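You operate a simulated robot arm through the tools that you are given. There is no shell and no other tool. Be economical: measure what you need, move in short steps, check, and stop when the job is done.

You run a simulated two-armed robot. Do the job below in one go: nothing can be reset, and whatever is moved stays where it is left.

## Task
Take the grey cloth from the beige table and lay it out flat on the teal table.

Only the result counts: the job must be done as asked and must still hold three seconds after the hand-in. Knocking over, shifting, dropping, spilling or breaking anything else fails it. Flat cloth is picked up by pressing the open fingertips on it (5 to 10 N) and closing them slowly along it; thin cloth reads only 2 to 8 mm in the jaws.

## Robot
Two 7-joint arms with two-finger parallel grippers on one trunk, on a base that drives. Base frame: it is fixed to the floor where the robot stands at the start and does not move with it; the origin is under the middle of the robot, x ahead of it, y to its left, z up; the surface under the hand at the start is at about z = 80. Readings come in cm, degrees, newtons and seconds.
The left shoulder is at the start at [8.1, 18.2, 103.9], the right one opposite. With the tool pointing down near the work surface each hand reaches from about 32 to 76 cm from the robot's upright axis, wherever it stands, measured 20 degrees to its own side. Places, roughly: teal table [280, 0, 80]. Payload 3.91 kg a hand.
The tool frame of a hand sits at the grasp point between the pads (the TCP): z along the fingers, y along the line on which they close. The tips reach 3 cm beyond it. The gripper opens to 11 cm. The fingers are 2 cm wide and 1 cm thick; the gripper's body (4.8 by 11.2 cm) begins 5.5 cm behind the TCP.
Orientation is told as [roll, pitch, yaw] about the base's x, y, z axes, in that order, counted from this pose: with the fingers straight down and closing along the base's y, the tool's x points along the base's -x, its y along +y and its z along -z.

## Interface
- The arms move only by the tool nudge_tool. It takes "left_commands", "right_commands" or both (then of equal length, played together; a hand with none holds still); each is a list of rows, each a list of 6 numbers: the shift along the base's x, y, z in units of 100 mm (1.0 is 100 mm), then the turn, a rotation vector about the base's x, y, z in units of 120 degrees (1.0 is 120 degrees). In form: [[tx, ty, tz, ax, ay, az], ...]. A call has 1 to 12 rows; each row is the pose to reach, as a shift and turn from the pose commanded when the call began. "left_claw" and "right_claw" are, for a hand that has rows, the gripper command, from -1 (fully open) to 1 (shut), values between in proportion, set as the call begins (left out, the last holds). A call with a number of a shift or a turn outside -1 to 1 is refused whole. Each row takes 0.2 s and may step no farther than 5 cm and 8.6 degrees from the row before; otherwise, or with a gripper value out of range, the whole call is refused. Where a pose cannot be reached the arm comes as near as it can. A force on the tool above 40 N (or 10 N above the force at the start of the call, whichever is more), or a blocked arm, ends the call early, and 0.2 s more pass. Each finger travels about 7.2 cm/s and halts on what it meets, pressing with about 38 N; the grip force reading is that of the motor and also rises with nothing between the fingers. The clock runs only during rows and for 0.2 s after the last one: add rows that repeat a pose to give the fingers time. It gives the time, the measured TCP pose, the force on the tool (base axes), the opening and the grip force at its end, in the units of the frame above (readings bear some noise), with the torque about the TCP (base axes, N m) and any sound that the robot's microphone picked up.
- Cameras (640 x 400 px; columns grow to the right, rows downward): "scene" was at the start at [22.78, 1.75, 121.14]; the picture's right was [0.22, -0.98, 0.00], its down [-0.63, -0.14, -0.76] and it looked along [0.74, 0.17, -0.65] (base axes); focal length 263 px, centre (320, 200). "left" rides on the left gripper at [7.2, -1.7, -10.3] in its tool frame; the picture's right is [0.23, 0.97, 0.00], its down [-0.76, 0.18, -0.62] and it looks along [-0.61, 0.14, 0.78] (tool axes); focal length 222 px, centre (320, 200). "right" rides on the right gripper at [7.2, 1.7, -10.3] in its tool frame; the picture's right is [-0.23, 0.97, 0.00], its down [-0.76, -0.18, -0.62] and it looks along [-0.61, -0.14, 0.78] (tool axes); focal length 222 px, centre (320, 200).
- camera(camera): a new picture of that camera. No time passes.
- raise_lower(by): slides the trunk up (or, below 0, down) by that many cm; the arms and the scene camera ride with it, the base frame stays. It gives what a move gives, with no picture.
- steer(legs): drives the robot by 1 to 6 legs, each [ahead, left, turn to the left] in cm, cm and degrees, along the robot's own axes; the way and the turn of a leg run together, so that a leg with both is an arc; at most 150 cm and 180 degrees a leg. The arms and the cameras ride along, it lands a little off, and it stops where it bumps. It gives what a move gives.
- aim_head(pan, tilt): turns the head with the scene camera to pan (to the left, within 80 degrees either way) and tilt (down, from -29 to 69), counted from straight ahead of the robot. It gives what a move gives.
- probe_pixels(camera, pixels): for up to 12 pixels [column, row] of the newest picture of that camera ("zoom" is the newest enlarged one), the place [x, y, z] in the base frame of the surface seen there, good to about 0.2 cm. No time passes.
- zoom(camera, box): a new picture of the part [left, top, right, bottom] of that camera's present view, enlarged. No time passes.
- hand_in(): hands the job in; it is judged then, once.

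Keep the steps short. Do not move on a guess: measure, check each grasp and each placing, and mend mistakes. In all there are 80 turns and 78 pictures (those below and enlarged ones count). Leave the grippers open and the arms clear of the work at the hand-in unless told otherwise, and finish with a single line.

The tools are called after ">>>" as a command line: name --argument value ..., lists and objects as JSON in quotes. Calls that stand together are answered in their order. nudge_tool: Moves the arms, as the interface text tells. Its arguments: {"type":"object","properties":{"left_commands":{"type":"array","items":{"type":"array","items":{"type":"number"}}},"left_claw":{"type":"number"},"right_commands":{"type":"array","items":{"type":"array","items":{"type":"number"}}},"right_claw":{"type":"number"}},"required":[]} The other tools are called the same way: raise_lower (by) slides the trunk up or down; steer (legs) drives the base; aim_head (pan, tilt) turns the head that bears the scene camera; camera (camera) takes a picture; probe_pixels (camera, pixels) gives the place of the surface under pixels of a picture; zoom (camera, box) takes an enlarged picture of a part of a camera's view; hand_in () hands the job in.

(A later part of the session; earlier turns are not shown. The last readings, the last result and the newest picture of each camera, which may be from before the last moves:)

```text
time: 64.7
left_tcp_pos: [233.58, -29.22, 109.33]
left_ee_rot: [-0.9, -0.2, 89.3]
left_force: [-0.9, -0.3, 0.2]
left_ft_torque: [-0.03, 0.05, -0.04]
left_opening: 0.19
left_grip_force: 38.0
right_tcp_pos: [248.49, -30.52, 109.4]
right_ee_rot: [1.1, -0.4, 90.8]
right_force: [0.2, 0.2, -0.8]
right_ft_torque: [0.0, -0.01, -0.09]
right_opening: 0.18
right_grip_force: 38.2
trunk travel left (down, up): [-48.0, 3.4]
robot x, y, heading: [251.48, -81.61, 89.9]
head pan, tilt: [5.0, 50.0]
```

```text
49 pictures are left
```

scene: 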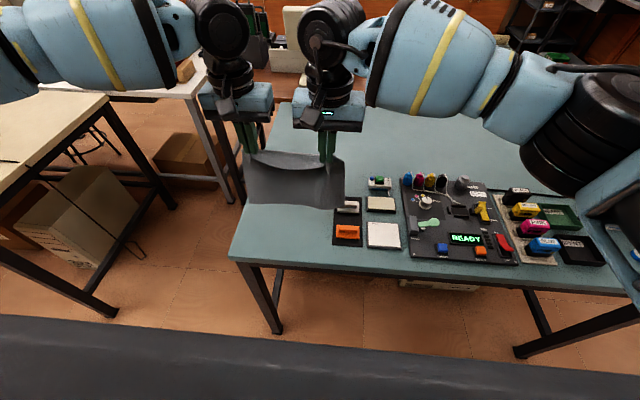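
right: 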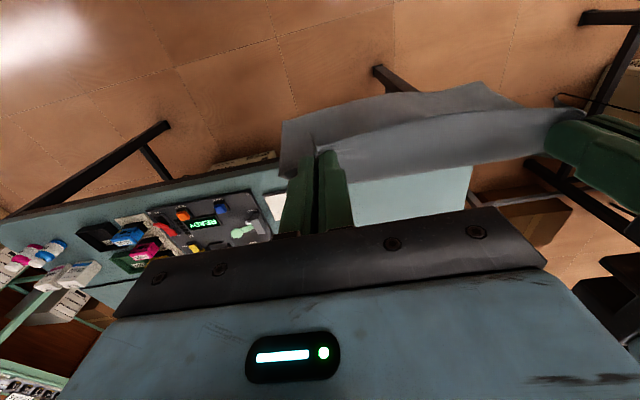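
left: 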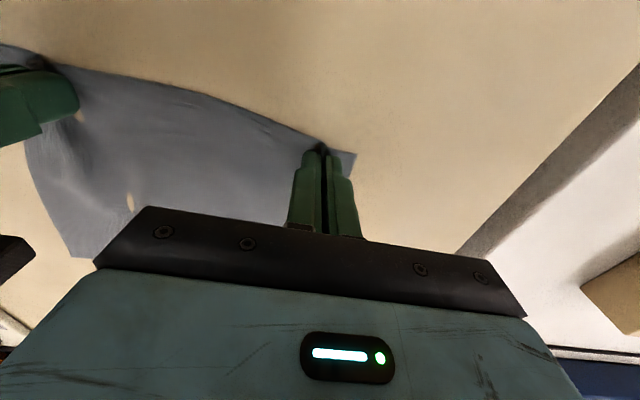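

Clear. I'll advance 15 cm more, which puts the robot about 28 cm from the table edge, the same as at the start.

>>> steer --legs '[[15, 0, 0]]'

>>> camera --camera "scene"

```text
time: 66.0
left_tcp_pos: [233.6, -14.32, 109.31]
left_ee_rot: [-1.0, -0.2, 89.4]
left_force: [-0.1, 0.1, 0.0]
left_ft_torque: [0.01, 0.02, -0.03]
left_opening: 0.18
left_grip_force: 37.9
right_tcp_pos: [248.58, -15.54, 109.39]
right_ee_rot: [1.1, -0.2, 90.8]
right_force: [-0.3, 0.7, -0.6]
right_ft_torque: [-0.03, 0.02, -0.04]
right_opening: 0.16
right_grip_force: 37.5
trunk travel left (down, up): [-48.0, 3.4]
robot x, y, heading: [251.62, -67.12, 89.6]
head pan, tilt: [5.0, 50.0]
```

```text
48 pictures are left
```

scene: 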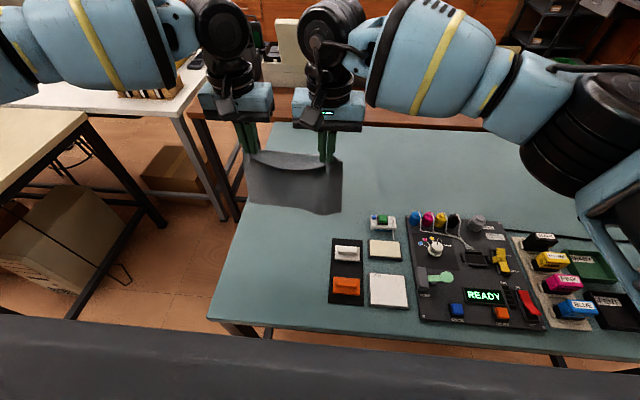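

The placing area is clear. Now I'll extend both hands 9 cm forward together, watching the force.

>>> nudge_tool --left_commands '[[0, 0.2, 0, 0, 0, 0], [0, 0.4, 0, 0, 0, 0], [0, 0.6, 0, 0, 0, 0], [0, 0.8, 0, 0, 0, 0], [0, 0.9, 0, 0, 0, 0], [0, 0.9, 0, 0, 0, 0]]' --right_commands '[[0, 0.2, 0, 0, 0, 0], [0, 0.4, 0, 0, 0, 0], [0, 0.6, 0, 0, 0, 0], [0, 0.8, 0, 0, 0, 0], [0, 1.0, 0, 0, 0, 0], [0, 1.0, 0, 0, 0, 0]]'

```text
time: 67.1
left_tcp_pos: [231.16, -10.85, 109.28]
left_ee_rot: [-2.3, -0.8, 88.4]
left_force: [14.2, 3.5, 0.3]
left_ft_torque: [0.11, -0.43, 0.03]
left_opening: 0.16
left_grip_force: 38.2
left hand out of reach, approached as far as the arm can: row 1, 2, 3, 4, 5
right_tcp_pos: [246.97, -8.2, 109.58]
right_ee_rot: [2.4, 0.0, 92.4]
right_force: [-14.6, -3.0, 0.1]
right_ft_torque: [-0.09, 0.41, 0.0]
right_opening: 0.18
right_grip_force: 38.2
right hand out of reach, approached as far as the arm can: row 5
trunk travel left (down, up): [-48.0, 3.4]
robot x, y, heading: [251.46, -66.58, 90.0]
head pan, tilt: [5.0, 50.0]
stopped in row 5 (left hand): the force on the tool passed its limit at 44 N (the readings are from after the stop); the commanded pose is now the measured one
```

The left arm is again limited when its hand is too far inward, and the cloth is taut at 14 N. I'll ease the right hand toward the left, then move the robot right so the left hand works further out.

>>> nudge_tool --left_commands '[[0, 0, 0, 0, 0, 0], [0, 0, 0, 0, 0, 0], [0, 0, 0, 0, 0, 0]]' --right_commands '[[-0.05, -0.1, 0, 0, 0, 0], [-0.09, -0.25, 0, 0, 0, 0], [-0.09, -0.25, 0, 0, 0, 0]]'

>>> steer --legs '[[0, -6, 0]]'

```text
time: 67.9
left_tcp_pos: [230.88, -10.72, 109.13]
left_ee_rot: [-1.9, -0.5, 88.7]
left_force: [4.3, 0.4, -0.4]
left_ft_torque: [-0.04, -0.12, -0.05]
left_opening: 0.18
left_grip_force: 37.9
right_tcp_pos: [246.53, -10.4, 109.38]
right_ee_rot: [2.0, 0.0, 91.8]
right_force: [-4.2, -0.1, -0.1]
right_ft_torque: [-0.01, 0.1, -0.01]
right_opening: 0.15
right_grip_force: 38.5
trunk travel left (down, up): [-48.0, 3.4]
robot x, y, heading: [251.1, -67.5, 89.9]
head pan, tilt: [5.0, 50.0]
```

```text
time: 69.1
left_tcp_pos: [236.77, -10.71, 109.24]
left_ee_rot: [-2.0, -0.8, 88.7]
left_force: [2.5, -0.4, -0.2]
left_ft_torque: [-0.01, -0.02, -0.05]
left_opening: 0.18
left_grip_force: 37.5
right_tcp_pos: [252.47, -10.44, 109.54]
right_ee_rot: [2.1, 0.0, 92.1]
right_force: [-1.6, 0.0, 0.1]
right_ft_torque: [-0.01, 0.03, -0.03]
right_opening: 0.17
right_grip_force: 38.4
trunk travel left (down, up): [-48.0, 3.4]
robot x, y, heading: [257.39, -66.82, 90.1]
head pan, tilt: [5.0, 50.0]
```

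Tension is down to about 2 N. Next I'll shift both hands 3 cm in -x and lower them 5 cm, which should give the arms better reach.

>>> nudge_tool --left_commands '[[-0.1, 0, 0, 0, 0, 0], [-0.2, 0, 0, 0, 0, 0], [-0.3, 0, -0.15, 0, 0, 0], [-0.3, 0, -0.3, 0, 0, 0], [-0.3, 0, -0.5, 0, 0, 0], [-0.3, 0, -0.5, 0, 0, 0]]' --right_commands '[[-0.12, 0, 0, 0, 0, 0], [-0.23, 0, 0, 0, 0, 0], [-0.34, 0, -0.15, 0, 0, 0], [-0.34, 0, -0.3, 0, 0, 0], [-0.34, 0, -0.5, 0, 0, 0], [-0.34, 0, -0.5, 0, 0, 0]]'

>>> camera --camera "scene"

```text
time: 70.5
left_tcp_pos: [233.8, -10.91, 104.18]
left_ee_rot: [-1.9, -0.7, 88.7]
left_force: [-1.0, 0.1, -0.2]
left_ft_torque: [0.03, 0.01, -0.01]
left_opening: 0.17
left_grip_force: 38.4
right_tcp_pos: [249.17, -10.44, 104.59]
right_ee_rot: [2.1, -0.1, 92.0]
right_force: [-0.2, -0.8, -0.5]
right_ft_torque: [0.0, -0.03, -0.03]
right_opening: 0.16
right_grip_force: 38.2
trunk travel left (down, up): [-48.0, 3.4]
robot x, y, heading: [257.18, -66.85, 90.2]
head pan, tilt: [5.0, 50.0]
```

```text
47 pictures are left
```

scene: 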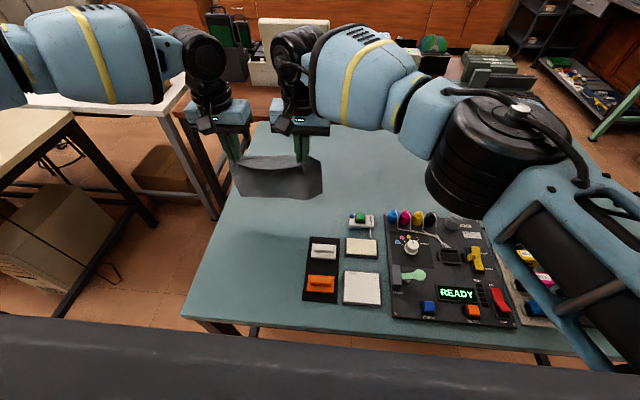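

Both hands moved freely. Now I'll extend 6 cm in small steps.

>>> nudge_tool --left_commands '[[0, 0.15, 0, 0, 0, 0], [0, 0.3, 0, 0, 0, 0], [0, 0.45, 0, 0, 0, 0], [0, 0.6, 0, 0, 0, 0], [0, 0.6, 0, 0, 0, 0]]' --right_commands '[[0, 0.15, 0, 0, 0, 0], [0, 0.3, 0, 0, 0, 0], [0, 0.45, 0, 0, 0, 0], [0, 0.6, 0, 0, 0, 0], [0, 0.6, 0, 0, 0, 0]]'

```text
time: 71.2
left_tcp_pos: [235.03, -8.58, 104.63]
left_ee_rot: [-3.6, -1.2, 87.6]
left_force: [20.6, 1.9, 0.6]
left_ft_torque: [0.09, -0.59, 0.04]
left_opening: 0.16
left_grip_force: 37.8
left hand out of reach, approached as far as the arm can: row 2, 3
right_tcp_pos: [251.31, -7.37, 104.38]
right_ee_rot: [3.8, 0.4, 90.3]
right_force: [-20.2, -2.1, -0.5]
right_ft_torque: [-0.04, 0.63, 0.03]
right_opening: 0.17
right_grip_force: 38.3
right hand out of reach, approached as far as the arm can: row 2, 3
trunk travel left (down, up): [-48.0, 3.4]
robot x, y, heading: [256.79, -67.12, 90.0]
head pan, tilt: [5.0, 50.0]
stopped in row 3 (left hand): the force on the tool passed its limit at 45 N (the readings are from after the stop); the commanded pose is now the measured one
```

Both arms ran out of reach with the hands held high, and the cloth is tensioned again. I'll ease the hands back toward each other and square them, then lower them, since reach is better low.

>>> nudge_tool --left_commands '[[0, -0.1, 0, 0, 0, 0], [-0.05, -0.25, 0, -0.01, 0.03, 0.02], [-0.05, -0.25, 0, -0.01, 0.03, 0.02]]' --right_commands '[[-0.08, -0.1, 0, 0, 0, 0], [-0.17, -0.35, 0, 0.003, -0.03, 0], [-0.17, -0.35, 0, 0.003, -0.03, 0]]'

>>> raise_lower --by 3.3

```text
time: 72.0
left_tcp_pos: [233.81, -11.0, 104.47]
left_ee_rot: [0.5, 0.2, 90.2]
left_force: [7.4, -0.2, -0.4]
left_ft_torque: [0.01, -0.24, 0.0]
left_opening: 0.16
left_grip_force: 37.8
right_tcp_pos: [249.39, -10.91, 104.31]
right_ee_rot: [-0.4, -0.1, 90.4]
right_force: [-8.2, -0.8, -0.3]
right_ft_torque: [0.02, 0.26, -0.01]
right_opening: 0.18
right_grip_force: 38.0
trunk travel left (down, up): [-48.0, 3.4]
robot x, y, heading: [257.29, -67.12, 89.9]
head pan, tilt: [5.0, 50.0]
```

```text
time: 72.7
left_tcp_pos: [235.47, -11.82, 112.85]
left_ee_rot: [-1.0, -5.2, 89.0]
left_force: [23.4, 4.1, -3.6]
left_ft_torque: [0.11, -0.67, 0.01]
left_opening: 0.16
left_grip_force: 38.1
right_tcp_pos: [251.47, -9.73, 110.17]
right_ee_rot: [2.3, -2.0, 88.1]
right_force: [-23.4, -3.8, 3.7]
right_ft_torque: [-0.11, 0.76, 0.11]
right_opening: 0.17
right_grip_force: 37.7
trunk travel left (down, up): [-51.2, 0.2]
robot x, y, heading: [257.07, -66.98, 89.8]
head pan, tilt: [5.0, 50.0]
stopped: the force on the tool passed its limit at 51 N (the readings are from after the stop); the commanded pose is now the measured one
```

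That was unexpected: the hands rose more than the trunk and twisted. I'll look before doing anything else.

>>> camera --camera "scene"

>>> aim_head --pan 20 --tilt 15

>>> camera --camera "scene"

```text
46 pictures are left
```

scene: 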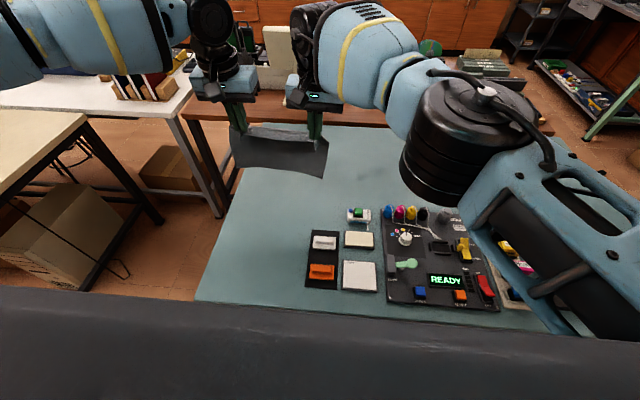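

```text
time: 73.7
left_tcp_pos: [235.11, -11.54, 112.4]
left_ee_rot: [-1.2, -5.0, 89.4]
left_force: [34.9, 5.2, -4.8]
left_ft_torque: [0.14, -1.01, -0.01]
left_opening: 0.16
left_grip_force: 38.1
right_tcp_pos: [251.28, -9.54, 109.69]
right_ee_rot: [2.1, -1.5, 88.0]
right_force: [-33.6, -4.8, 5.9]
right_ft_torque: [-0.14, 1.1, 0.15]
right_opening: 0.15
right_grip_force: 37.5
trunk travel left (down, up): [-51.2, 0.2]
robot x, y, heading: [257.29, -66.93, 90.1]
head pan, tilt: [20.0, 15.0]
```

```text
45 pictures are left
```

scene: 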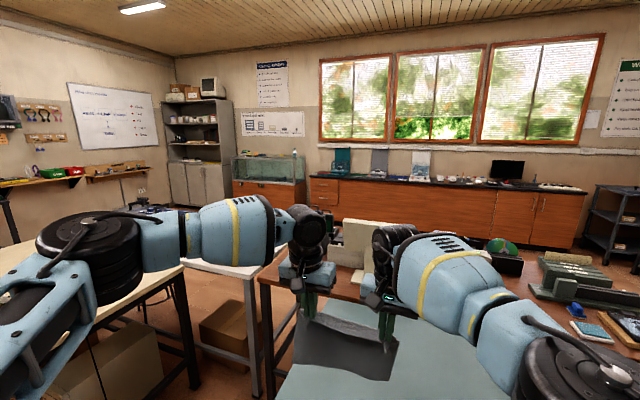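

The cloth is taut at 34 N. I'll bring the hands together and level, and back to the distance where the arms moved freely.

>>> nudge_tool --left_commands '[[0, 0, -0.1, 0, 0, 0], [0, -0.1, -0.3, -0.02, 0, 0], [0, -0.2, -0.4, -0.04, 0.01, 0.005], [0, -0.3, -0.4, -0.04, 0.01, 0.005], [0, -0.3, -0.4, -0.04, 0.01, 0.005]]' --right_commands '[[-0.06, -0.1, 0, 0, 0, 0], [-0.12, -0.3, -0.05, 0, -0.01, 0.01], [-0.15, -0.4, -0.13, -0.013, -0.017, 0.017], [-0.15, -0.5, -0.13, -0.013, -0.017, 0.017], [-0.15, -0.5, -0.13, -0.013, -0.017, 0.017]]'

```text
time: 74.9
left_tcp_pos: [234.81, -14.36, 108.33]
left_ee_rot: [0.5, 0.0, 90.1]
left_force: [-0.9, 0.7, 0.7]
left_ft_torque: [0.05, -0.01, 0.0]
left_opening: 0.18
left_grip_force: 37.8
left hand out of reach, approached as far as the arm can: row 2, 3
right_tcp_pos: [249.77, -14.59, 108.37]
right_ee_rot: [-0.5, -0.2, 90.1]
right_force: [0.3, -0.9, -0.6]
right_ft_torque: [0.03, -0.01, -0.04]
right_opening: 0.17
right_grip_force: 37.8
trunk travel left (down, up): [-51.2, 0.2]
robot x, y, heading: [257.42, -66.79, 90.2]
head pan, tilt: [20.0, 15.0]
```

The hands are relaxed and square now. I'll lower both 6 cm straight down, so the cloth's bottom is about 2 cm above the table.

>>> nudge_tool --left_commands '[[0, 0, -0.15, 0, 0, 0], [0, 0, -0.3, 0, 0, 0], [0, 0, -0.45, 0, 0, 0], [0, 0, -0.6, 0, 0, 0], [0, 0, -0.6, 0, 0, 0]]' --right_commands '[[0, 0, -0.15, 0, 0, 0], [0, 0, -0.3, 0, 0, 0], [0, 0, -0.45, 0, 0, 0], [0, 0, -0.6, 0, 0, 0], [0, 0, -0.6, 0, 0, 0]]'

>>> nudge_tool --left_commands '[[0, 0.15, 0, 0, 0, 0], [0, 0.3, 0, 0, 0, 0], [0, 0.3, 0, 0, 0, 0]]' --right_commands '[[0, 0.15, 0, 0, 0, 0], [0, 0.3, 0, 0, 0, 0], [0, 0.3, 0, 0, 0, 0]]'

>>> aim_head --pan 10 --tilt 50

>>> camera --camera "scene"

```text
time: 76.1
left_tcp_pos: [234.1, -15.55, 102.75]
left_ee_rot: [0.2, -0.1, 89.8]
left_force: [8.4, 0.8, -1.0]
left_ft_torque: [0.0, -0.21, 0.01]
left_opening: 0.19
left_grip_force: 38.1
left hand out of reach, approached as far as the arm can: row 2, 3, 4, 5
right_tcp_pos: [249.65, -14.75, 102.44]
right_ee_rot: [-0.3, -0.2, 90.3]
right_force: [-7.9, -0.8, -0.6]
right_ft_torque: [-0.03, 0.27, -0.04]
right_opening: 0.17
right_grip_force: 38.3
trunk travel left (down, up): [-51.2, 0.2]
robot x, y, heading: [257.47, -66.89, 90.1]
head pan, tilt: [20.0, 15.0]
```

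```text
time: 76.9
left_tcp_pos: [234.1, -14.45, 103.49]
left_ee_rot: [-0.7, -0.5, 89.5]
left_force: [17.1, 4.4, -1.7]
left_ft_torque: [0.11, -0.5, 0.01]
left_opening: 0.17
left_grip_force: 38.3
left hand out of reach, approached as far as the arm can: row 1, 2, 3
right_tcp_pos: [249.74, -11.63, 102.45]
right_ee_rot: [0.7, 0.3, 90.1]
right_force: [-17.4, -3.6, 1.5]
right_ft_torque: [-0.12, 0.59, 0.04]
right_opening: 0.19
right_grip_force: 37.8
trunk travel left (down, up): [-51.2, 0.2]
robot x, y, heading: [257.34, -67.27, 89.9]
head pan, tilt: [20.0, 15.0]
stopped in row 3 (left hand): the force on the tool passed its limit at 41 N (the readings are from after the stop); the commanded pose is now the measured one
```

```text
time: 77.9
left_tcp_pos: [233.85, -14.43, 103.56]
left_ee_rot: [-0.5, -0.6, 89.5]
left_force: [27.9, 5.4, -1.8]
left_ft_torque: [0.19, -0.85, 0.06]
left_opening: 0.19
left_grip_force: 38.0
right_tcp_pos: [249.75, -11.73, 102.58]
right_ee_rot: [0.6, 0.4, 90.1]
right_force: [-26.5, -6.1, 1.6]
right_ft_torque: [-0.13, 0.85, 0.05]
right_opening: 0.16
right_grip_force: 37.8
trunk travel left (down, up): [-51.2, 0.2]
robot x, y, heading: [257.43, -67.18, 89.8]
head pan, tilt: [10.0, 50.0]
```

```text
44 pictures are left
```

scene: 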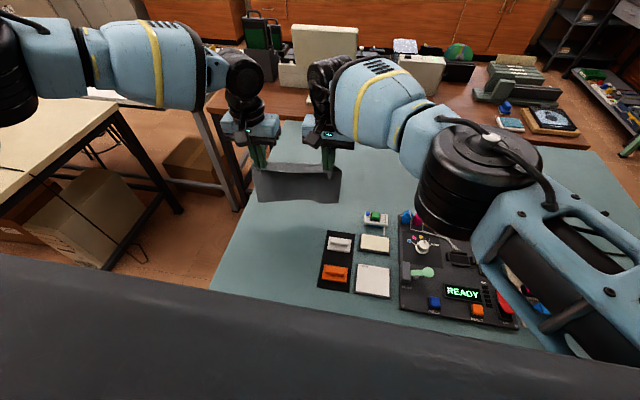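

The left arm is stuck at its limit here: lowering, inward and forward are all blocked. It should be freer further out and closer to the robot. The strip x 226–250 beside the tray (tray starts at 251.5) is free right to the table edge, so I'll use that. First I'll relieve the tension and move both hands about 4 cm in -x.

>>> nudge_tool --left_commands '[[0, 0, 0, 0, 0, 0], [-0.05, 0, 0, 0, 0, 0], [-0.15, -0.05, 0, 0, 0, 0], [-0.25, -0.05, 0, 0, 0, 0], [-0.35, -0.05, 0, 0, 0, 0], [-0.35, -0.05, 0, 0, 0, 0]]' --right_commands '[[-0.05, -0.15, 0.05, 0, 0, 0], [-0.12, -0.3, 0.1, 0, 0, 0], [-0.22, -0.33, 0.1, 0, 0, 0], [-0.32, -0.33, 0.1, 0, 0, 0], [-0.42, -0.33, 0.1, 0, 0, 0], [-0.42, -0.33, 0.1, 0, 0, 0]]'

```text
time: 79.3
left_tcp_pos: [230.25, -14.96, 103.46]
left_ee_rot: [-0.5, -0.5, 89.4]
left_force: [23.5, 1.9, -0.1]
left_ft_torque: [0.07, -0.75, 0.02]
left_opening: 0.14
left_grip_force: 37.8
right_tcp_pos: [246.49, -14.29, 103.47]
right_ee_rot: [0.7, 0.4, 89.1]
right_force: [-23.7, -2.1, 1.0]
right_ft_torque: [-0.05, 0.77, 0.07]
right_opening: 0.17
right_grip_force: 37.8
trunk travel left (down, up): [-51.2, 0.2]
robot x, y, heading: [257.54, -66.75, 90.1]
head pan, tilt: [10.0, 50.0]
```

Still taut. I'll move the right hand alone another 1.2 cm in -x.

>>> nudge_tool --right_commands '[[-0.06, 0, 0, 0, 0, 0], [-0.12, 0, 0, 0, 0, 0], [-0.12, 0, 0, 0, 0, 0]]'

```text
time: 79.7
left_tcp_pos: [231.09, -14.83, 103.59]
left_ee_rot: [-1.2, -0.6, 89.1]
left_force: [21.1, 2.8, -1.1]
left_ft_torque: [0.05, -0.62, 0.02]
left_opening: 0.19
left_grip_force: 38.2
right_tcp_pos: [247.25, -13.62, 102.87]
right_ee_rot: [1.3, 0.9, 87.8]
right_force: [-20.4, -1.8, 1.4]
right_ft_torque: [-0.08, 0.67, 0.03]
right_opening: 0.18
right_grip_force: 38.3
right hand out of reach, approached as far as the arm can: row 2
trunk travel left (down, up): [-51.2, 0.2]
robot x, y, heading: [257.19, -66.87, 90.4]
head pan, tilt: [10.0, 50.0]
stopped in row 2 (left hand): the force on the tool passed its limit at 43 N (the readings are from after the stop); the commanded pose is now the measured one
```

The right arm is limited inward as well, so the left hand should come to it. I'll move the left 1.2 cm in +x.

>>> nudge_tool --left_commands '[[0.06, 0, 0, 0, 0, 0], [0.12, 0.05, -0.03, 0, 0, 0], [0.12, 0.05, -0.03, 0, 0, 0]]'

```text
time: 80.5
left_tcp_pos: [231.73, -14.43, 103.31]
left_ee_rot: [-1.0, -0.6, 89.3]
left_force: [10.0, 0.6, 0.5]
left_ft_torque: [0.02, -0.29, 0.0]
left_opening: 0.16
left_grip_force: 37.9
right_tcp_pos: [247.39, -13.66, 103.0]
right_ee_rot: [0.7, 0.7, 87.7]
right_force: [-8.8, -0.3, 0.9]
right_ft_torque: [0.0, 0.26, 0.02]
right_opening: 0.21
right_grip_force: 37.8
trunk travel left (down, up): [-51.2, 0.2]
robot x, y, heading: [257.21, -67.25, 90.0]
head pan, tilt: [10.0, 50.0]
```

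Improving, with 9 N left. I'll draw both hands back 4 cm in -y and ease the spacing by 0.5 cm.

>>> nudge_tool --left_commands '[[0.05, -0.1, 0, 0, 0, 0], [0.05, -0.2, 0, 0, 0, 0], [0.05, -0.3, 0, 0, 0, 0], [0.05, -0.4, 0, 0, 0, 0], [0.05, -0.4, 0, 0, 0, 0]]' --right_commands '[[0, -0.1, 0, 0, 0, 0.01], [0, -0.2, 0, 0, 0, 0.02], [0, -0.3, 0, 0, 0, 0.02], [0, -0.45, 0, 0, 0, 0.02], [0, -0.45, 0, 0, 0, 0.02]]'

>>> camera --camera "scene"

```text
time: 81.7
left_tcp_pos: [232.39, -18.42, 103.33]
left_ee_rot: [-0.9, -0.6, 89.4]
left_force: [0.0, -0.9, 0.1]
left_ft_torque: [-0.01, -0.03, -0.02]
left_opening: 0.17
left_grip_force: 37.8
right_tcp_pos: [247.15, -18.23, 102.95]
right_ee_rot: [0.7, 0.7, 90.3]
right_force: [-0.8, 0.4, -1.2]
right_ft_torque: [-0.02, 0.04, -0.01]
right_opening: 0.17
right_grip_force: 38.1
trunk travel left (down, up): [-51.2, 0.2]
robot x, y, heading: [257.16, -67.29, 90.4]
head pan, tilt: [10.0, 50.0]
```

```text
43 pictures are left
```

scene: 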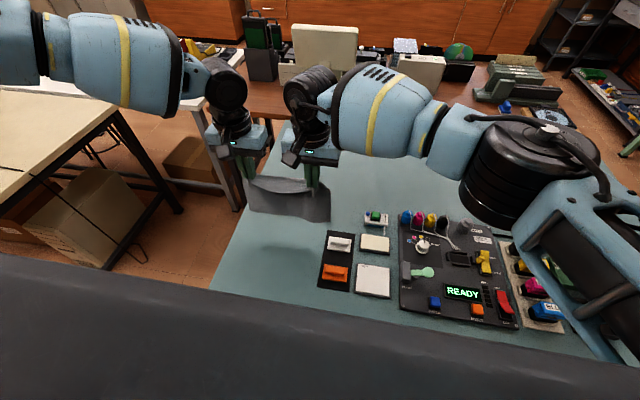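

Relaxed again, with about 0 N. From here I'll keep the arms fixed: the trunk will do the lowering and the base the drawing back. First I'll position the base 2 cm ahead and 1.8 cm left, then measure the cloth's lower edge.

>>> steer --legs '[[2, 1.8, 0]]'

>>> zoom --camera "scene" --box '[200, 120, 400, 320]'

>>> probe_pixels --camera "zoom" --pixels '[[30, 30], [300, 320]]'

```text
time: 82.5
left_tcp_pos: [230.68, -16.61, 103.6]
left_ee_rot: [-0.9, -0.7, 89.4]
left_force: [0.5, 1.0, 1.4]
left_ft_torque: [-0.02, 0.03, -0.04]
left_opening: 0.17
left_grip_force: 38.4
right_tcp_pos: [245.38, -16.38, 102.88]
right_ee_rot: [0.7, 0.6, 90.3]
right_force: [0.2, 0.7, -0.1]
right_ft_torque: [0.04, -0.01, -0.02]
right_opening: 0.17
right_grip_force: 37.7
trunk travel left (down, up): [-51.2, 0.2]
robot x, y, heading: [255.52, -64.83, 89.9]
head pan, tilt: [10.0, 50.0]
```

```text
2.00 times, centred on (300, 220) of scene
```

zoom: 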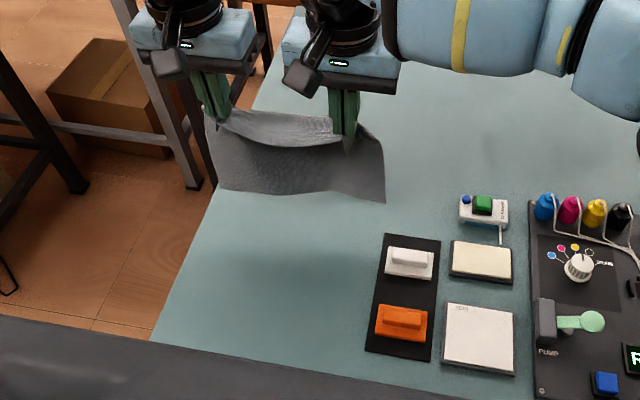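

```text
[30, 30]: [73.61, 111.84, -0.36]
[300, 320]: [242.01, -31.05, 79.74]
```

>>> probe_pixels --camera "zoom" --pixels '[[222, 186], [383, 198], [300, 190], [212, 120], [378, 140], [386, 236], [368, 350], [210, 215], [165, 335], [440, 238]]'

```text
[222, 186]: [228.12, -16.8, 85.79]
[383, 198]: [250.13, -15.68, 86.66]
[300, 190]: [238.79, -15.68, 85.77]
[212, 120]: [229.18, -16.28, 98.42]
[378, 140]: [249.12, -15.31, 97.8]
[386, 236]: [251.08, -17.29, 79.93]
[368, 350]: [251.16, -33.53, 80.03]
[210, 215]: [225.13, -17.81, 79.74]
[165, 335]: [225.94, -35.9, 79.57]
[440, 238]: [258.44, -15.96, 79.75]
```

The cloth's lower edge is at z ≈ 86, x 228.1–250.1, y ≈ -16. The tray starts at x 251.1 and the table edge is at 224.6. I'll move 0.9 cm left, then lower the trunk 5 cm.

>>> steer --legs '[[0, 0.9, 0]]'

>>> raise_lower --by -5

>>> zoom --camera "scene" --box '[200, 100, 400, 225]'

```text
time: 83.3
left_tcp_pos: [229.79, -16.46, 103.43]
left_ee_rot: [-0.9, -0.7, 89.4]
left_force: [0.2, -0.1, -0.5]
left_ft_torque: [-0.03, 0.03, -0.02]
left_opening: 0.17
left_grip_force: 37.4
right_tcp_pos: [244.51, -16.34, 102.99]
right_ee_rot: [0.7, 0.6, 90.3]
right_force: [0.3, -0.6, -0.4]
right_ft_torque: [-0.04, 0.03, -0.01]
right_opening: 0.19
right_grip_force: 37.8
trunk travel left (down, up): [-51.2, 0.2]
robot x, y, heading: [254.86, -65.07, 90.1]
head pan, tilt: [10.0, 50.0]
```

```text
time: 84.2
left_tcp_pos: [229.9, -16.51, 98.42]
left_ee_rot: [-1.0, -0.7, 89.2]
left_force: [-0.2, -0.5, 0.9]
left_ft_torque: [0.0, 0.03, -0.03]
left_opening: 0.15
left_grip_force: 38.1
right_tcp_pos: [244.51, -16.41, 98.07]
right_ee_rot: [0.8, 0.6, 90.2]
right_force: [-0.5, 0.6, -0.2]
right_ft_torque: [0.0, -0.02, 0.0]
right_opening: 0.19
right_grip_force: 38.2
trunk travel left (down, up): [-46.2, 5.2]
robot x, y, heading: [254.53, -65.21, 89.9]
head pan, tilt: [10.0, 50.0]
```

```text
3.20 times, centred on (300, 162) of scene
```

zoom: 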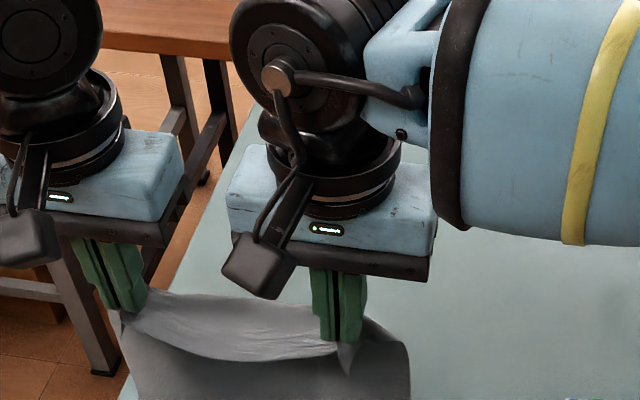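

The lower edge is just above the table. Now I'll lay the cloth by alternating small drives back with trunk lowering, starting with a 1.5 cm touch-down, then back 4.

>>> raise_lower --by -1.5

>>> steer --legs '[[-4, 0, 0]]'

>>> raise_lower --by -2.5

>>> camera --camera "scene"

```text
time: 84.9
left_tcp_pos: [229.77, -16.49, 96.88]
left_ee_rot: [-1.1, -0.7, 89.3]
left_force: [-0.1, -1.0, 0.3]
left_ft_torque: [0.02, -0.02, -0.06]
left_opening: 0.18
left_grip_force: 38.2
right_tcp_pos: [244.53, -16.45, 96.5]
right_ee_rot: [0.7, 0.6, 90.1]
right_force: [-0.1, -0.3, -0.8]
right_ft_torque: [0.01, -0.03, -0.01]
right_opening: 0.18
right_grip_force: 38.1
trunk travel left (down, up): [-44.7, 6.7]
robot x, y, heading: [255.02, -65.25, 90.1]
head pan, tilt: [10.0, 50.0]
```

```text
time: 85.8
left_tcp_pos: [229.64, -20.48, 96.83]
left_ee_rot: [-1.1, -0.6, 89.4]
left_force: [-0.1, 0.5, -0.7]
left_ft_torque: [0.01, 0.03, -0.01]
left_opening: 0.15
left_grip_force: 37.5
right_tcp_pos: [244.58, -20.3, 96.25]
right_ee_rot: [0.7, 0.7, 90.3]
right_force: [0.1, -0.4, -0.5]
right_ft_torque: [0.01, 0.04, -0.05]
right_opening: 0.18
right_grip_force: 37.9
trunk travel left (down, up): [-44.7, 6.7]
robot x, y, heading: [254.38, -68.95, 90.2]
head pan, tilt: [10.0, 50.0]
```

```text
time: 86.5
left_tcp_pos: [229.85, -20.43, 94.43]
left_ee_rot: [-1.0, -0.7, 89.3]
left_force: [-0.2, -0.3, -0.7]
left_ft_torque: [0.01, 0.02, -0.02]
left_opening: 0.18
left_grip_force: 38.0
right_tcp_pos: [244.51, -20.23, 93.96]
right_ee_rot: [0.8, 0.6, 90.3]
right_force: [0.6, 0.5, 0.4]
right_ft_torque: [0.01, 0.0, -0.01]
right_opening: 0.16
right_grip_force: 38.1
trunk travel left (down, up): [-42.2, 9.2]
robot x, y, heading: [254.46, -69.05, 90.3]
head pan, tilt: [10.0, 50.0]
```

```text
40 pictures are left
```

scene: 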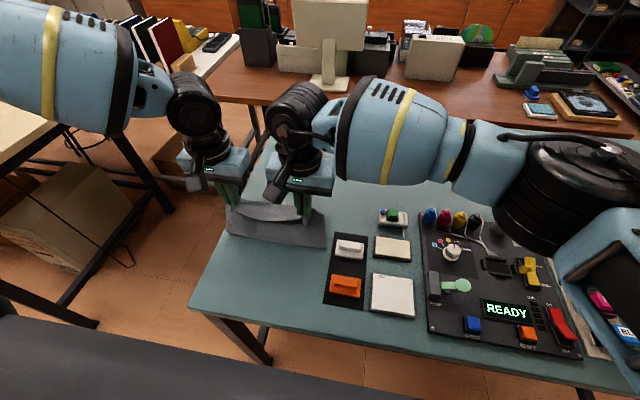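

>>> zoom --camera "scene" --box '[180, 160, 380, 285]'

>>> probe_pixels --camera "zoom" --pixels '[[145, 230], [300, 260], [460, 275], [150, 150], [455, 200]]'

```text
3.20 times, centred on (280, 222) of scene
```

zoom: 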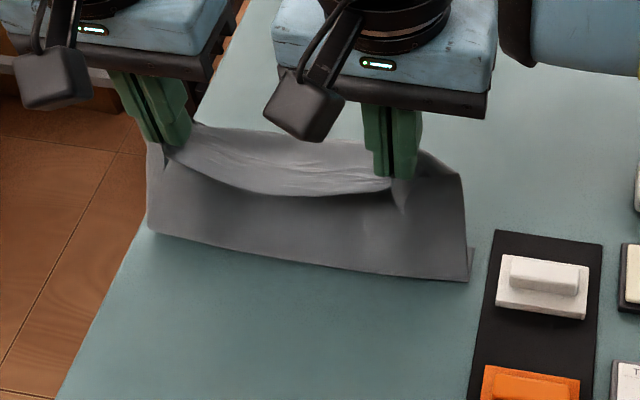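

```text
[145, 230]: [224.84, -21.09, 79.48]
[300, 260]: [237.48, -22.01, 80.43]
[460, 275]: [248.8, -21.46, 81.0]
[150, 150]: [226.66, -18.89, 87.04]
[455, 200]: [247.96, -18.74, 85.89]
```

The lower edge lies on the table and points away from the robot, which is what I want. I'll carry on drawing back and lowering.

>>> steer --legs '[[-4, 0, 0]]'

>>> raise_lower --by -3

>>> steer --legs '[[-4, 0, 0]]'

>>> raise_lower --by -2.5

>>> zoom --camera "scene" --box '[180, 180, 380, 305]'

```text
time: 87.3
left_tcp_pos: [229.77, -24.33, 94.41]
left_ee_rot: [-0.9, -0.6, 89.2]
left_force: [0.3, -0.3, -0.8]
left_ft_torque: [-0.01, -0.04, -0.04]
left_opening: 0.18
left_grip_force: 37.9
right_tcp_pos: [244.64, -24.07, 93.87]
right_ee_rot: [0.7, 0.8, 90.2]
right_force: [-0.5, -0.5, -0.1]
right_ft_torque: [-0.01, -0.01, -0.03]
right_opening: 0.18
right_grip_force: 38.1
trunk travel left (down, up): [-42.2, 9.2]
robot x, y, heading: [254.33, -72.52, 90.1]
head pan, tilt: [10.0, 50.0]
```

```text
time: 88.1
left_tcp_pos: [229.76, -24.29, 91.46]
left_ee_rot: [-0.9, -0.6, 89.4]
left_force: [0.1, 1.3, 0.5]
left_ft_torque: [-0.01, -0.03, 0.0]
left_opening: 0.16
left_grip_force: 37.5
right_tcp_pos: [244.61, -24.03, 90.96]
right_ee_rot: [0.7, 0.6, 90.2]
right_force: [0.4, -1.0, 0.6]
right_ft_torque: [0.03, 0.0, -0.03]
right_opening: 0.15
right_grip_force: 38.1
trunk travel left (down, up): [-39.2, 12.2]
robot x, y, heading: [254.82, -72.71, 90.1]
head pan, tilt: [10.0, 50.0]
```

```text
time: 89.0
left_tcp_pos: [229.73, -28.28, 91.27]
left_ee_rot: [-0.9, -0.6, 89.3]
left_force: [0.3, 0.7, -0.1]
left_ft_torque: [-0.01, -0.04, -0.02]
left_opening: 0.16
left_grip_force: 38.0
right_tcp_pos: [244.59, -28.17, 90.93]
right_ee_rot: [0.7, 0.7, 90.2]
right_force: [-0.9, 0.7, 0.9]
right_ft_torque: [0.02, 0.01, 0.0]
right_opening: 0.18
right_grip_force: 37.7
trunk travel left (down, up): [-39.2, 12.2]
robot x, y, heading: [254.6, -76.87, 89.8]
head pan, tilt: [10.0, 50.0]
```

```text
time: 89.7
left_tcp_pos: [229.73, -28.4, 88.81]
left_ee_rot: [-0.9, -0.6, 89.3]
left_force: [0.9, 0.1, 0.1]
left_ft_torque: [-0.01, 0.01, -0.07]
left_opening: 0.16
left_grip_force: 37.7
right_tcp_pos: [244.5, -28.12, 88.41]
right_ee_rot: [0.7, 0.6, 90.2]
right_force: [0.3, -0.1, 0.6]
right_ft_torque: [-0.04, 0.02, -0.03]
right_opening: 0.14
right_grip_force: 38.1
trunk travel left (down, up): [-36.7, 14.7]
robot x, y, heading: [254.53, -76.86, 89.9]
head pan, tilt: [10.0, 50.0]
```

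```text
3.20 times, centred on (280, 242) of scene
```

zoom: 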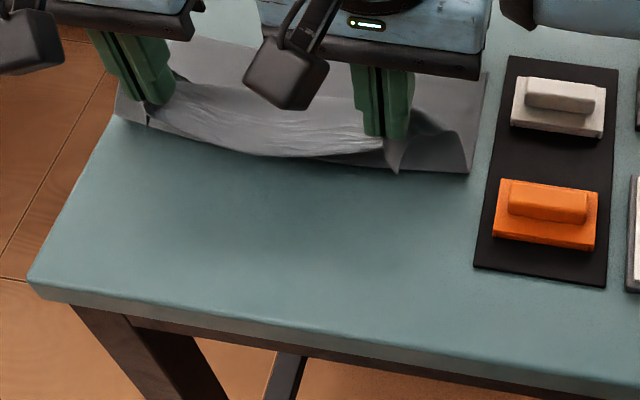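

>>> probe_pixels --camera "zoom" --pixels '[[122, 105], [120, 117], [470, 165], [483, 80], [180, 45], [145, 125], [495, 170], [60, 220]]'

```text
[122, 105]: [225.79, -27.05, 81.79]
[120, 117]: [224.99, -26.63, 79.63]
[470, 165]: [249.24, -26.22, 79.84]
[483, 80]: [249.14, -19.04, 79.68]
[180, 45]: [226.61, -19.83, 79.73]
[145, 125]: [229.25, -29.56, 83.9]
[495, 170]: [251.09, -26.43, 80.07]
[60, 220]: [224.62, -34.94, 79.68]
```

The cloth spans x 225.8–249.2, clear of the tray (251.1) and inside the table edge (224.6). I'll go on with the last steps, adding a slight 0.4 cm shift right.

>>> steer --legs '[[-3, -0.4, 0]]'

>>> raise_lower --by -2.8

>>> steer --legs '[[-2.5, 0, 0]]'

>>> raise_lower --by -2

>>> zoom --camera "scene" --box '[180, 190, 380, 315]'

```text
time: 90.5
left_tcp_pos: [230.07, -31.41, 88.81]
left_ee_rot: [-0.8, -0.5, 89.3]
left_force: [-0.3, 0.1, 0.1]
left_ft_torque: [0.03, 0.0, -0.06]
left_opening: 0.18
left_grip_force: 37.9
right_tcp_pos: [244.93, -31.13, 88.31]
right_ee_rot: [0.8, 0.7, 90.1]
right_force: [-0.5, -0.6, 0.1]
right_ft_torque: [0.0, 0.03, -0.03]
right_opening: 0.15
right_grip_force: 38.1
trunk travel left (down, up): [-36.7, 14.7]
robot x, y, heading: [254.58, -79.69, 90.0]
head pan, tilt: [10.0, 50.0]
```

```text
time: 91.3
left_tcp_pos: [230.17, -31.21, 86.05]
left_ee_rot: [-0.9, -0.7, 89.3]
left_force: [-1.1, 0.4, 0.6]
left_ft_torque: [0.01, 0.03, 0.0]
left_opening: 0.19
left_grip_force: 37.6
right_tcp_pos: [244.98, -31.02, 85.58]
right_ee_rot: [0.7, 0.6, 90.0]
right_force: [0.3, -0.3, -0.4]
right_ft_torque: [-0.03, 0.01, -0.06]
right_opening: 0.17
right_grip_force: 37.8
trunk travel left (down, up): [-33.9, 17.5]
robot x, y, heading: [255.05, -80.08, 90.2]
head pan, tilt: [10.0, 50.0]
```

```text
time: 92.1
left_tcp_pos: [230.3, -33.7, 86.0]
left_ee_rot: [-0.9, -0.6, 89.3]
left_force: [-0.6, 0.0, -0.4]
left_ft_torque: [0.02, -0.03, -0.04]
left_opening: 0.15
left_grip_force: 38.1
right_tcp_pos: [245.01, -33.49, 85.55]
right_ee_rot: [0.7, 0.6, 90.1]
right_force: [-0.3, 0.3, 0.2]
right_ft_torque: [-0.02, 0.02, -0.03]
right_opening: 0.17
right_grip_force: 37.8
trunk travel left (down, up): [-33.9, 17.5]
robot x, y, heading: [255.51, -82.05, 89.9]
head pan, tilt: [10.0, 50.0]
```

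```text
time: 92.7
left_tcp_pos: [230.24, -33.74, 83.98]
left_ee_rot: [-0.9, -0.7, 89.3]
left_force: [-0.3, -1.1, 0.4]
left_ft_torque: [0.0, 0.01, 0.0]
left_opening: 0.15
left_grip_force: 38.2
right_tcp_pos: [245.05, -33.39, 83.6]
right_ee_rot: [0.7, 0.6, 90.1]
right_force: [0.2, 0.5, -0.1]
right_ft_torque: [0.05, 0.01, -0.01]
right_opening: 0.2
right_grip_force: 38.3
trunk travel left (down, up): [-31.9, 19.5]
robot x, y, heading: [255.1, -82.46, 90.0]
head pan, tilt: [10.0, 50.0]
```

```text
3.20 times, centred on (280, 252) of scene
```

zoom: 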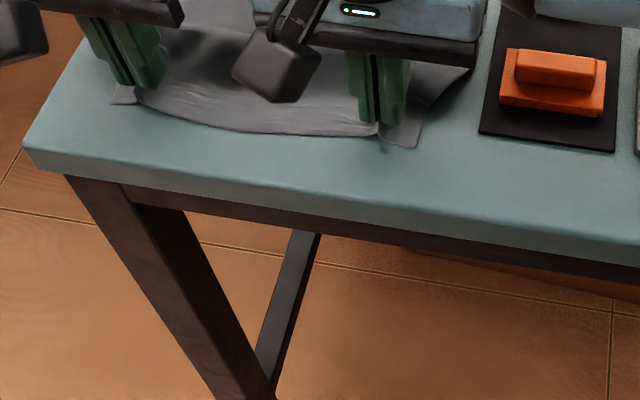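

The cloth is laid with its near edge at about y = -35, on the table. I'll lower to light contact and then open slowly while pressing, so the fingers spread the gathered folds.

>>> nudge_tool --left_commands '[[0, 0, -0.05, 0, 0, 0], [0, 0, -0.09, 0, 0, 0], [0, 0, -0.09, 0, 0, 0]]' --right_commands '[[0, 0, -0.03, 0, 0, 0], [0, 0, -0.05, 0, 0, 0], [0, 0, -0.05, 0, 0, 0]]'

```text
time: 93.5
left_tcp_pos: [230.33, -33.72, 83.21]
left_ee_rot: [-0.9, -0.5, 89.3]
left_force: [-0.1, -0.9, 2.5]
left_ft_torque: [-0.01, 0.0, -0.03]
left_opening: 0.18
left_grip_force: 37.5
right_tcp_pos: [244.91, -33.5, 83.21]
right_ee_rot: [0.7, 0.6, 90.0]
right_force: [0.4, 0.2, 2.3]
right_ft_torque: [-0.01, 0.0, 0.02]
right_opening: 0.16
right_grip_force: 38.1
trunk travel left (down, up): [-31.9, 19.5]
robot x, y, heading: [255.17, -82.21, 89.8]
head pan, tilt: [10.0, 50.0]
```

Both hands are in light contact at 2.5 N. I'll press about 0.5 mm more and open in small steps.

>>> nudge_tool --left_commands '[[0, 0, -0.006, 0, 0, 0], [0, 0, -0.006, 0, 0, 0]]' --right_commands '[[0, 0, -0.006, 0, 0, 0], [0, 0, -0.006, 0, 0, 0]]' --left_claw 0.88 --right_claw 0.88

>>> nudge_tool --left_commands '[[0, 0, 0, 0, 0, 0], [0, 0, 0, 0, 0, 0]]' --right_commands '[[0, 0, 0, 0, 0, 0], [0, 0, 0, 0, 0, 0]]' --left_claw 0.7 --right_claw 0.7

>>> zoom --camera "scene" --box '[180, 180, 380, 305]'

>>> camera --camera "right"

```text
time: 94.1
left_tcp_pos: [230.18, -33.69, 83.14]
left_ee_rot: [-1.0, -0.7, 89.3]
left_force: [-0.4, -0.3, 4.5]
left_ft_torque: [-0.03, 0.12, -0.01]
left_opening: 0.7
left_grip_force: 0.4
right_tcp_pos: [244.97, -33.59, 83.08]
right_ee_rot: [0.8, 0.6, 90.1]
right_force: [-0.5, 1.8, 6.6]
right_ft_torque: [0.04, -0.09, 0.0]
right_opening: 0.66
right_grip_force: 0.1
trunk travel left (down, up): [-31.9, 19.5]
robot x, y, heading: [254.91, -81.9, 90.1]
head pan, tilt: [10.0, 50.0]
```

```text
time: 94.7
left_tcp_pos: [230.25, -33.69, 83.2]
left_ee_rot: [-0.8, -0.7, 89.3]
left_force: [0.5, 0.9, 5.7]
left_ft_torque: [-0.04, 0.06, 0.04]
left_opening: 1.61
left_grip_force: 0.0
right_tcp_pos: [244.94, -33.49, 83.04]
right_ee_rot: [0.7, 0.6, 90.1]
right_force: [-1.4, 0.5, 9.2]
right_ft_torque: [0.06, -0.07, 0.02]
right_opening: 1.57
right_grip_force: 0.1
trunk travel left (down, up): [-31.9, 19.5]
robot x, y, heading: [255.14, -82.18, 89.7]
head pan, tilt: [10.0, 50.0]
```

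```text
3.20 times, centred on (280, 242) of scene
```

zoom: 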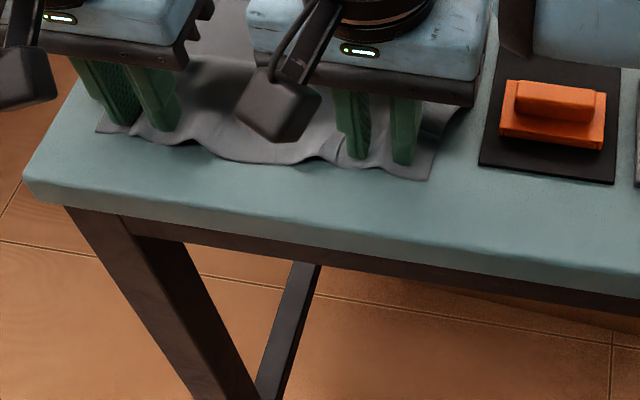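

```text
35 pictures are left
```

right: 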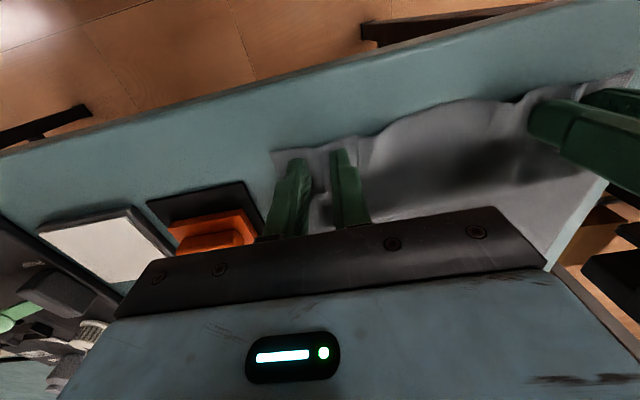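

The tips are spreading the folds, but slack has gathered in the middle. I'll keep the pressure on and draw the hands apart 0.9 cm each while opening a little.

>>> nudge_tool --left_commands '[[-0.03, 0, 0, 0, 0, 0], [-0.06, 0, 0, 0, 0, 0], [-0.09, 0, 0, 0, 0, 0], [-0.09, 0, 0, 0, 0, 0]]' --right_commands '[[0.03, 0, 0, 0, 0, 0], [0.06, 0, 0, 0, 0, 0], [0.09, 0, 0, 0, 0, 0], [0.09, 0, 0, 0, 0, 0]]' --left_claw 0.62 --right_claw 0.62

>>> zoom --camera "scene" --box '[180, 180, 380, 305]'

>>> camera --camera "right"

```text
time: 95.7
left_tcp_pos: [229.35, -33.73, 83.12]
left_ee_rot: [-0.9, -0.7, 89.2]
left_force: [1.6, -0.4, 4.8]
left_ft_torque: [-0.02, 0.0, -0.01]
left_opening: 2.03
left_grip_force: 0.0
right_tcp_pos: [245.87, -33.54, 83.04]
right_ee_rot: [0.7, 0.5, 90.1]
right_force: [-3.2, 0.3, 14.1]
right_ft_torque: [0.01, -0.15, 0.01]
right_opening: 1.98
right_grip_force: 0.1
trunk travel left (down, up): [-31.9, 19.5]
robot x, y, heading: [255.26, -82.45, 90.3]
head pan, tilt: [10.0, 50.0]
```

```text
3.20 times, centred on (280, 242) of scene
```

zoom: 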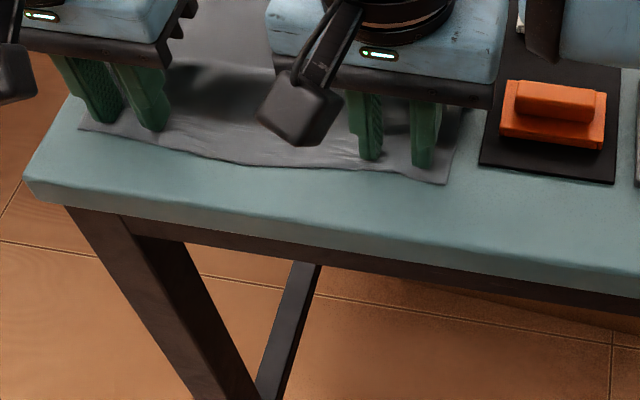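

```text
33 pictures are left
```

right: 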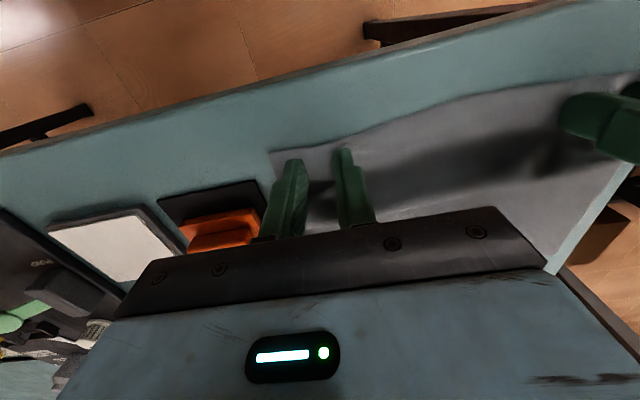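

The near edge is now flat. I'll raise both hands straight up with the trunk and look at the result.

>>> raise_lower --by 14

>>> camera --camera "right"

>>> camera --camera "left"

>>> camera --camera "scene"

```text
time: 97.4
left_tcp_pos: [229.34, -33.76, 96.85]
left_ee_rot: [-1.0, -0.5, 89.3]
left_force: [0.4, 0.0, -0.7]
left_ft_torque: [-0.02, -0.02, 0.0]
left_opening: 2.08
left_grip_force: 0.1
right_tcp_pos: [245.99, -33.46, 96.79]
right_ee_rot: [0.6, 0.9, 90.0]
right_force: [-0.5, 0.9, -0.9]
right_ft_torque: [-0.02, 0.03, -0.01]
right_opening: 2.11
right_grip_force: 0.1
trunk travel left (down, up): [-45.9, 5.5]
robot x, y, heading: [255.05, -82.26, 90.1]
head pan, tilt: [10.0, 50.0]
```

```text
32 pictures are left
```

right: 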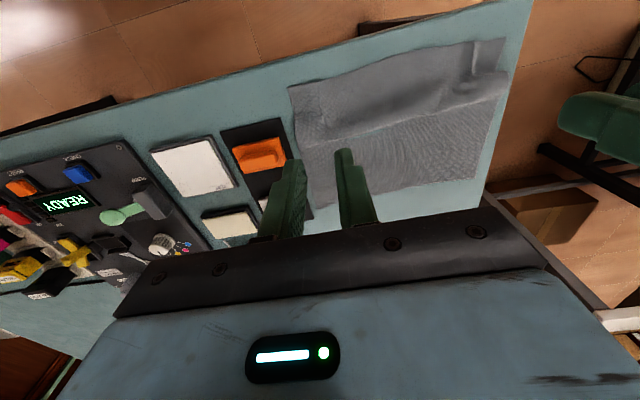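

```text
31 pictures are left
```

left: 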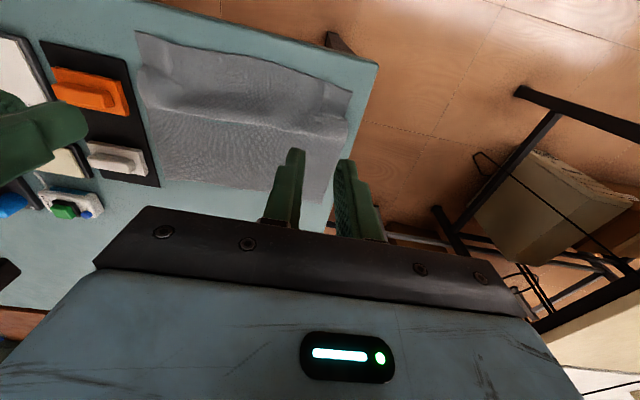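

```text
30 pictures are left
```

scene: 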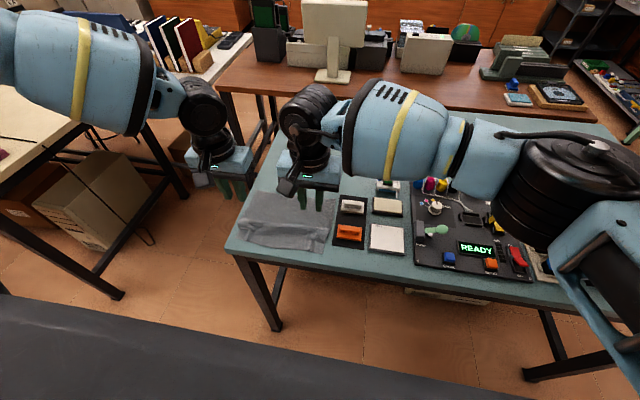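

The cloth lies out, but a ridge runs across it parallel to the near edge, and the left end may have a small fold. I'll zoom and measure.

>>> zoom --camera "right" --box '[270, 20, 530, 182]'

>>> probe_pixels --camera "zoom" --pixels '[[50, 160], [300, 90], [580, 50], [100, 240], [250, 210], [400, 190], [520, 150], [130, 300], [400, 270], [300, 150], [450, 130], [550, 90]]'

>>> zoom --camera "left" --box '[110, 20, 370, 182]'

```text
2.46 times, centred on (400, 101) of right
```

zoom: 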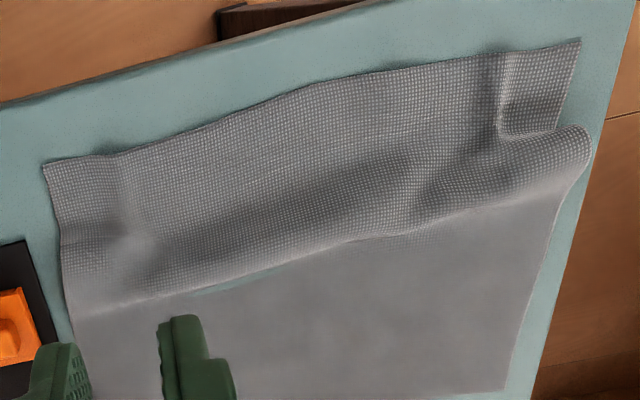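

```text
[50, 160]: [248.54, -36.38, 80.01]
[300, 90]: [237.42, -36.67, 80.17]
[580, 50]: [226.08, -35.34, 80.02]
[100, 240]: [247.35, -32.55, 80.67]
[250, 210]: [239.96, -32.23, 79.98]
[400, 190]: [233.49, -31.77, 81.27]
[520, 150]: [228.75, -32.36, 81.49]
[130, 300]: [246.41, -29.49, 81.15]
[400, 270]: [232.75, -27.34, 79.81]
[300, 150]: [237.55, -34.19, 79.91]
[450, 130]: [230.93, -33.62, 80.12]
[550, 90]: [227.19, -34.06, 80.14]
```

```text
2.46 times, centred on (240, 101) of left
```

zoom: 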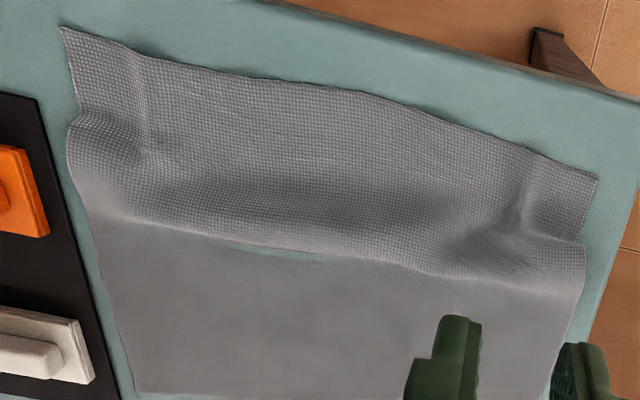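

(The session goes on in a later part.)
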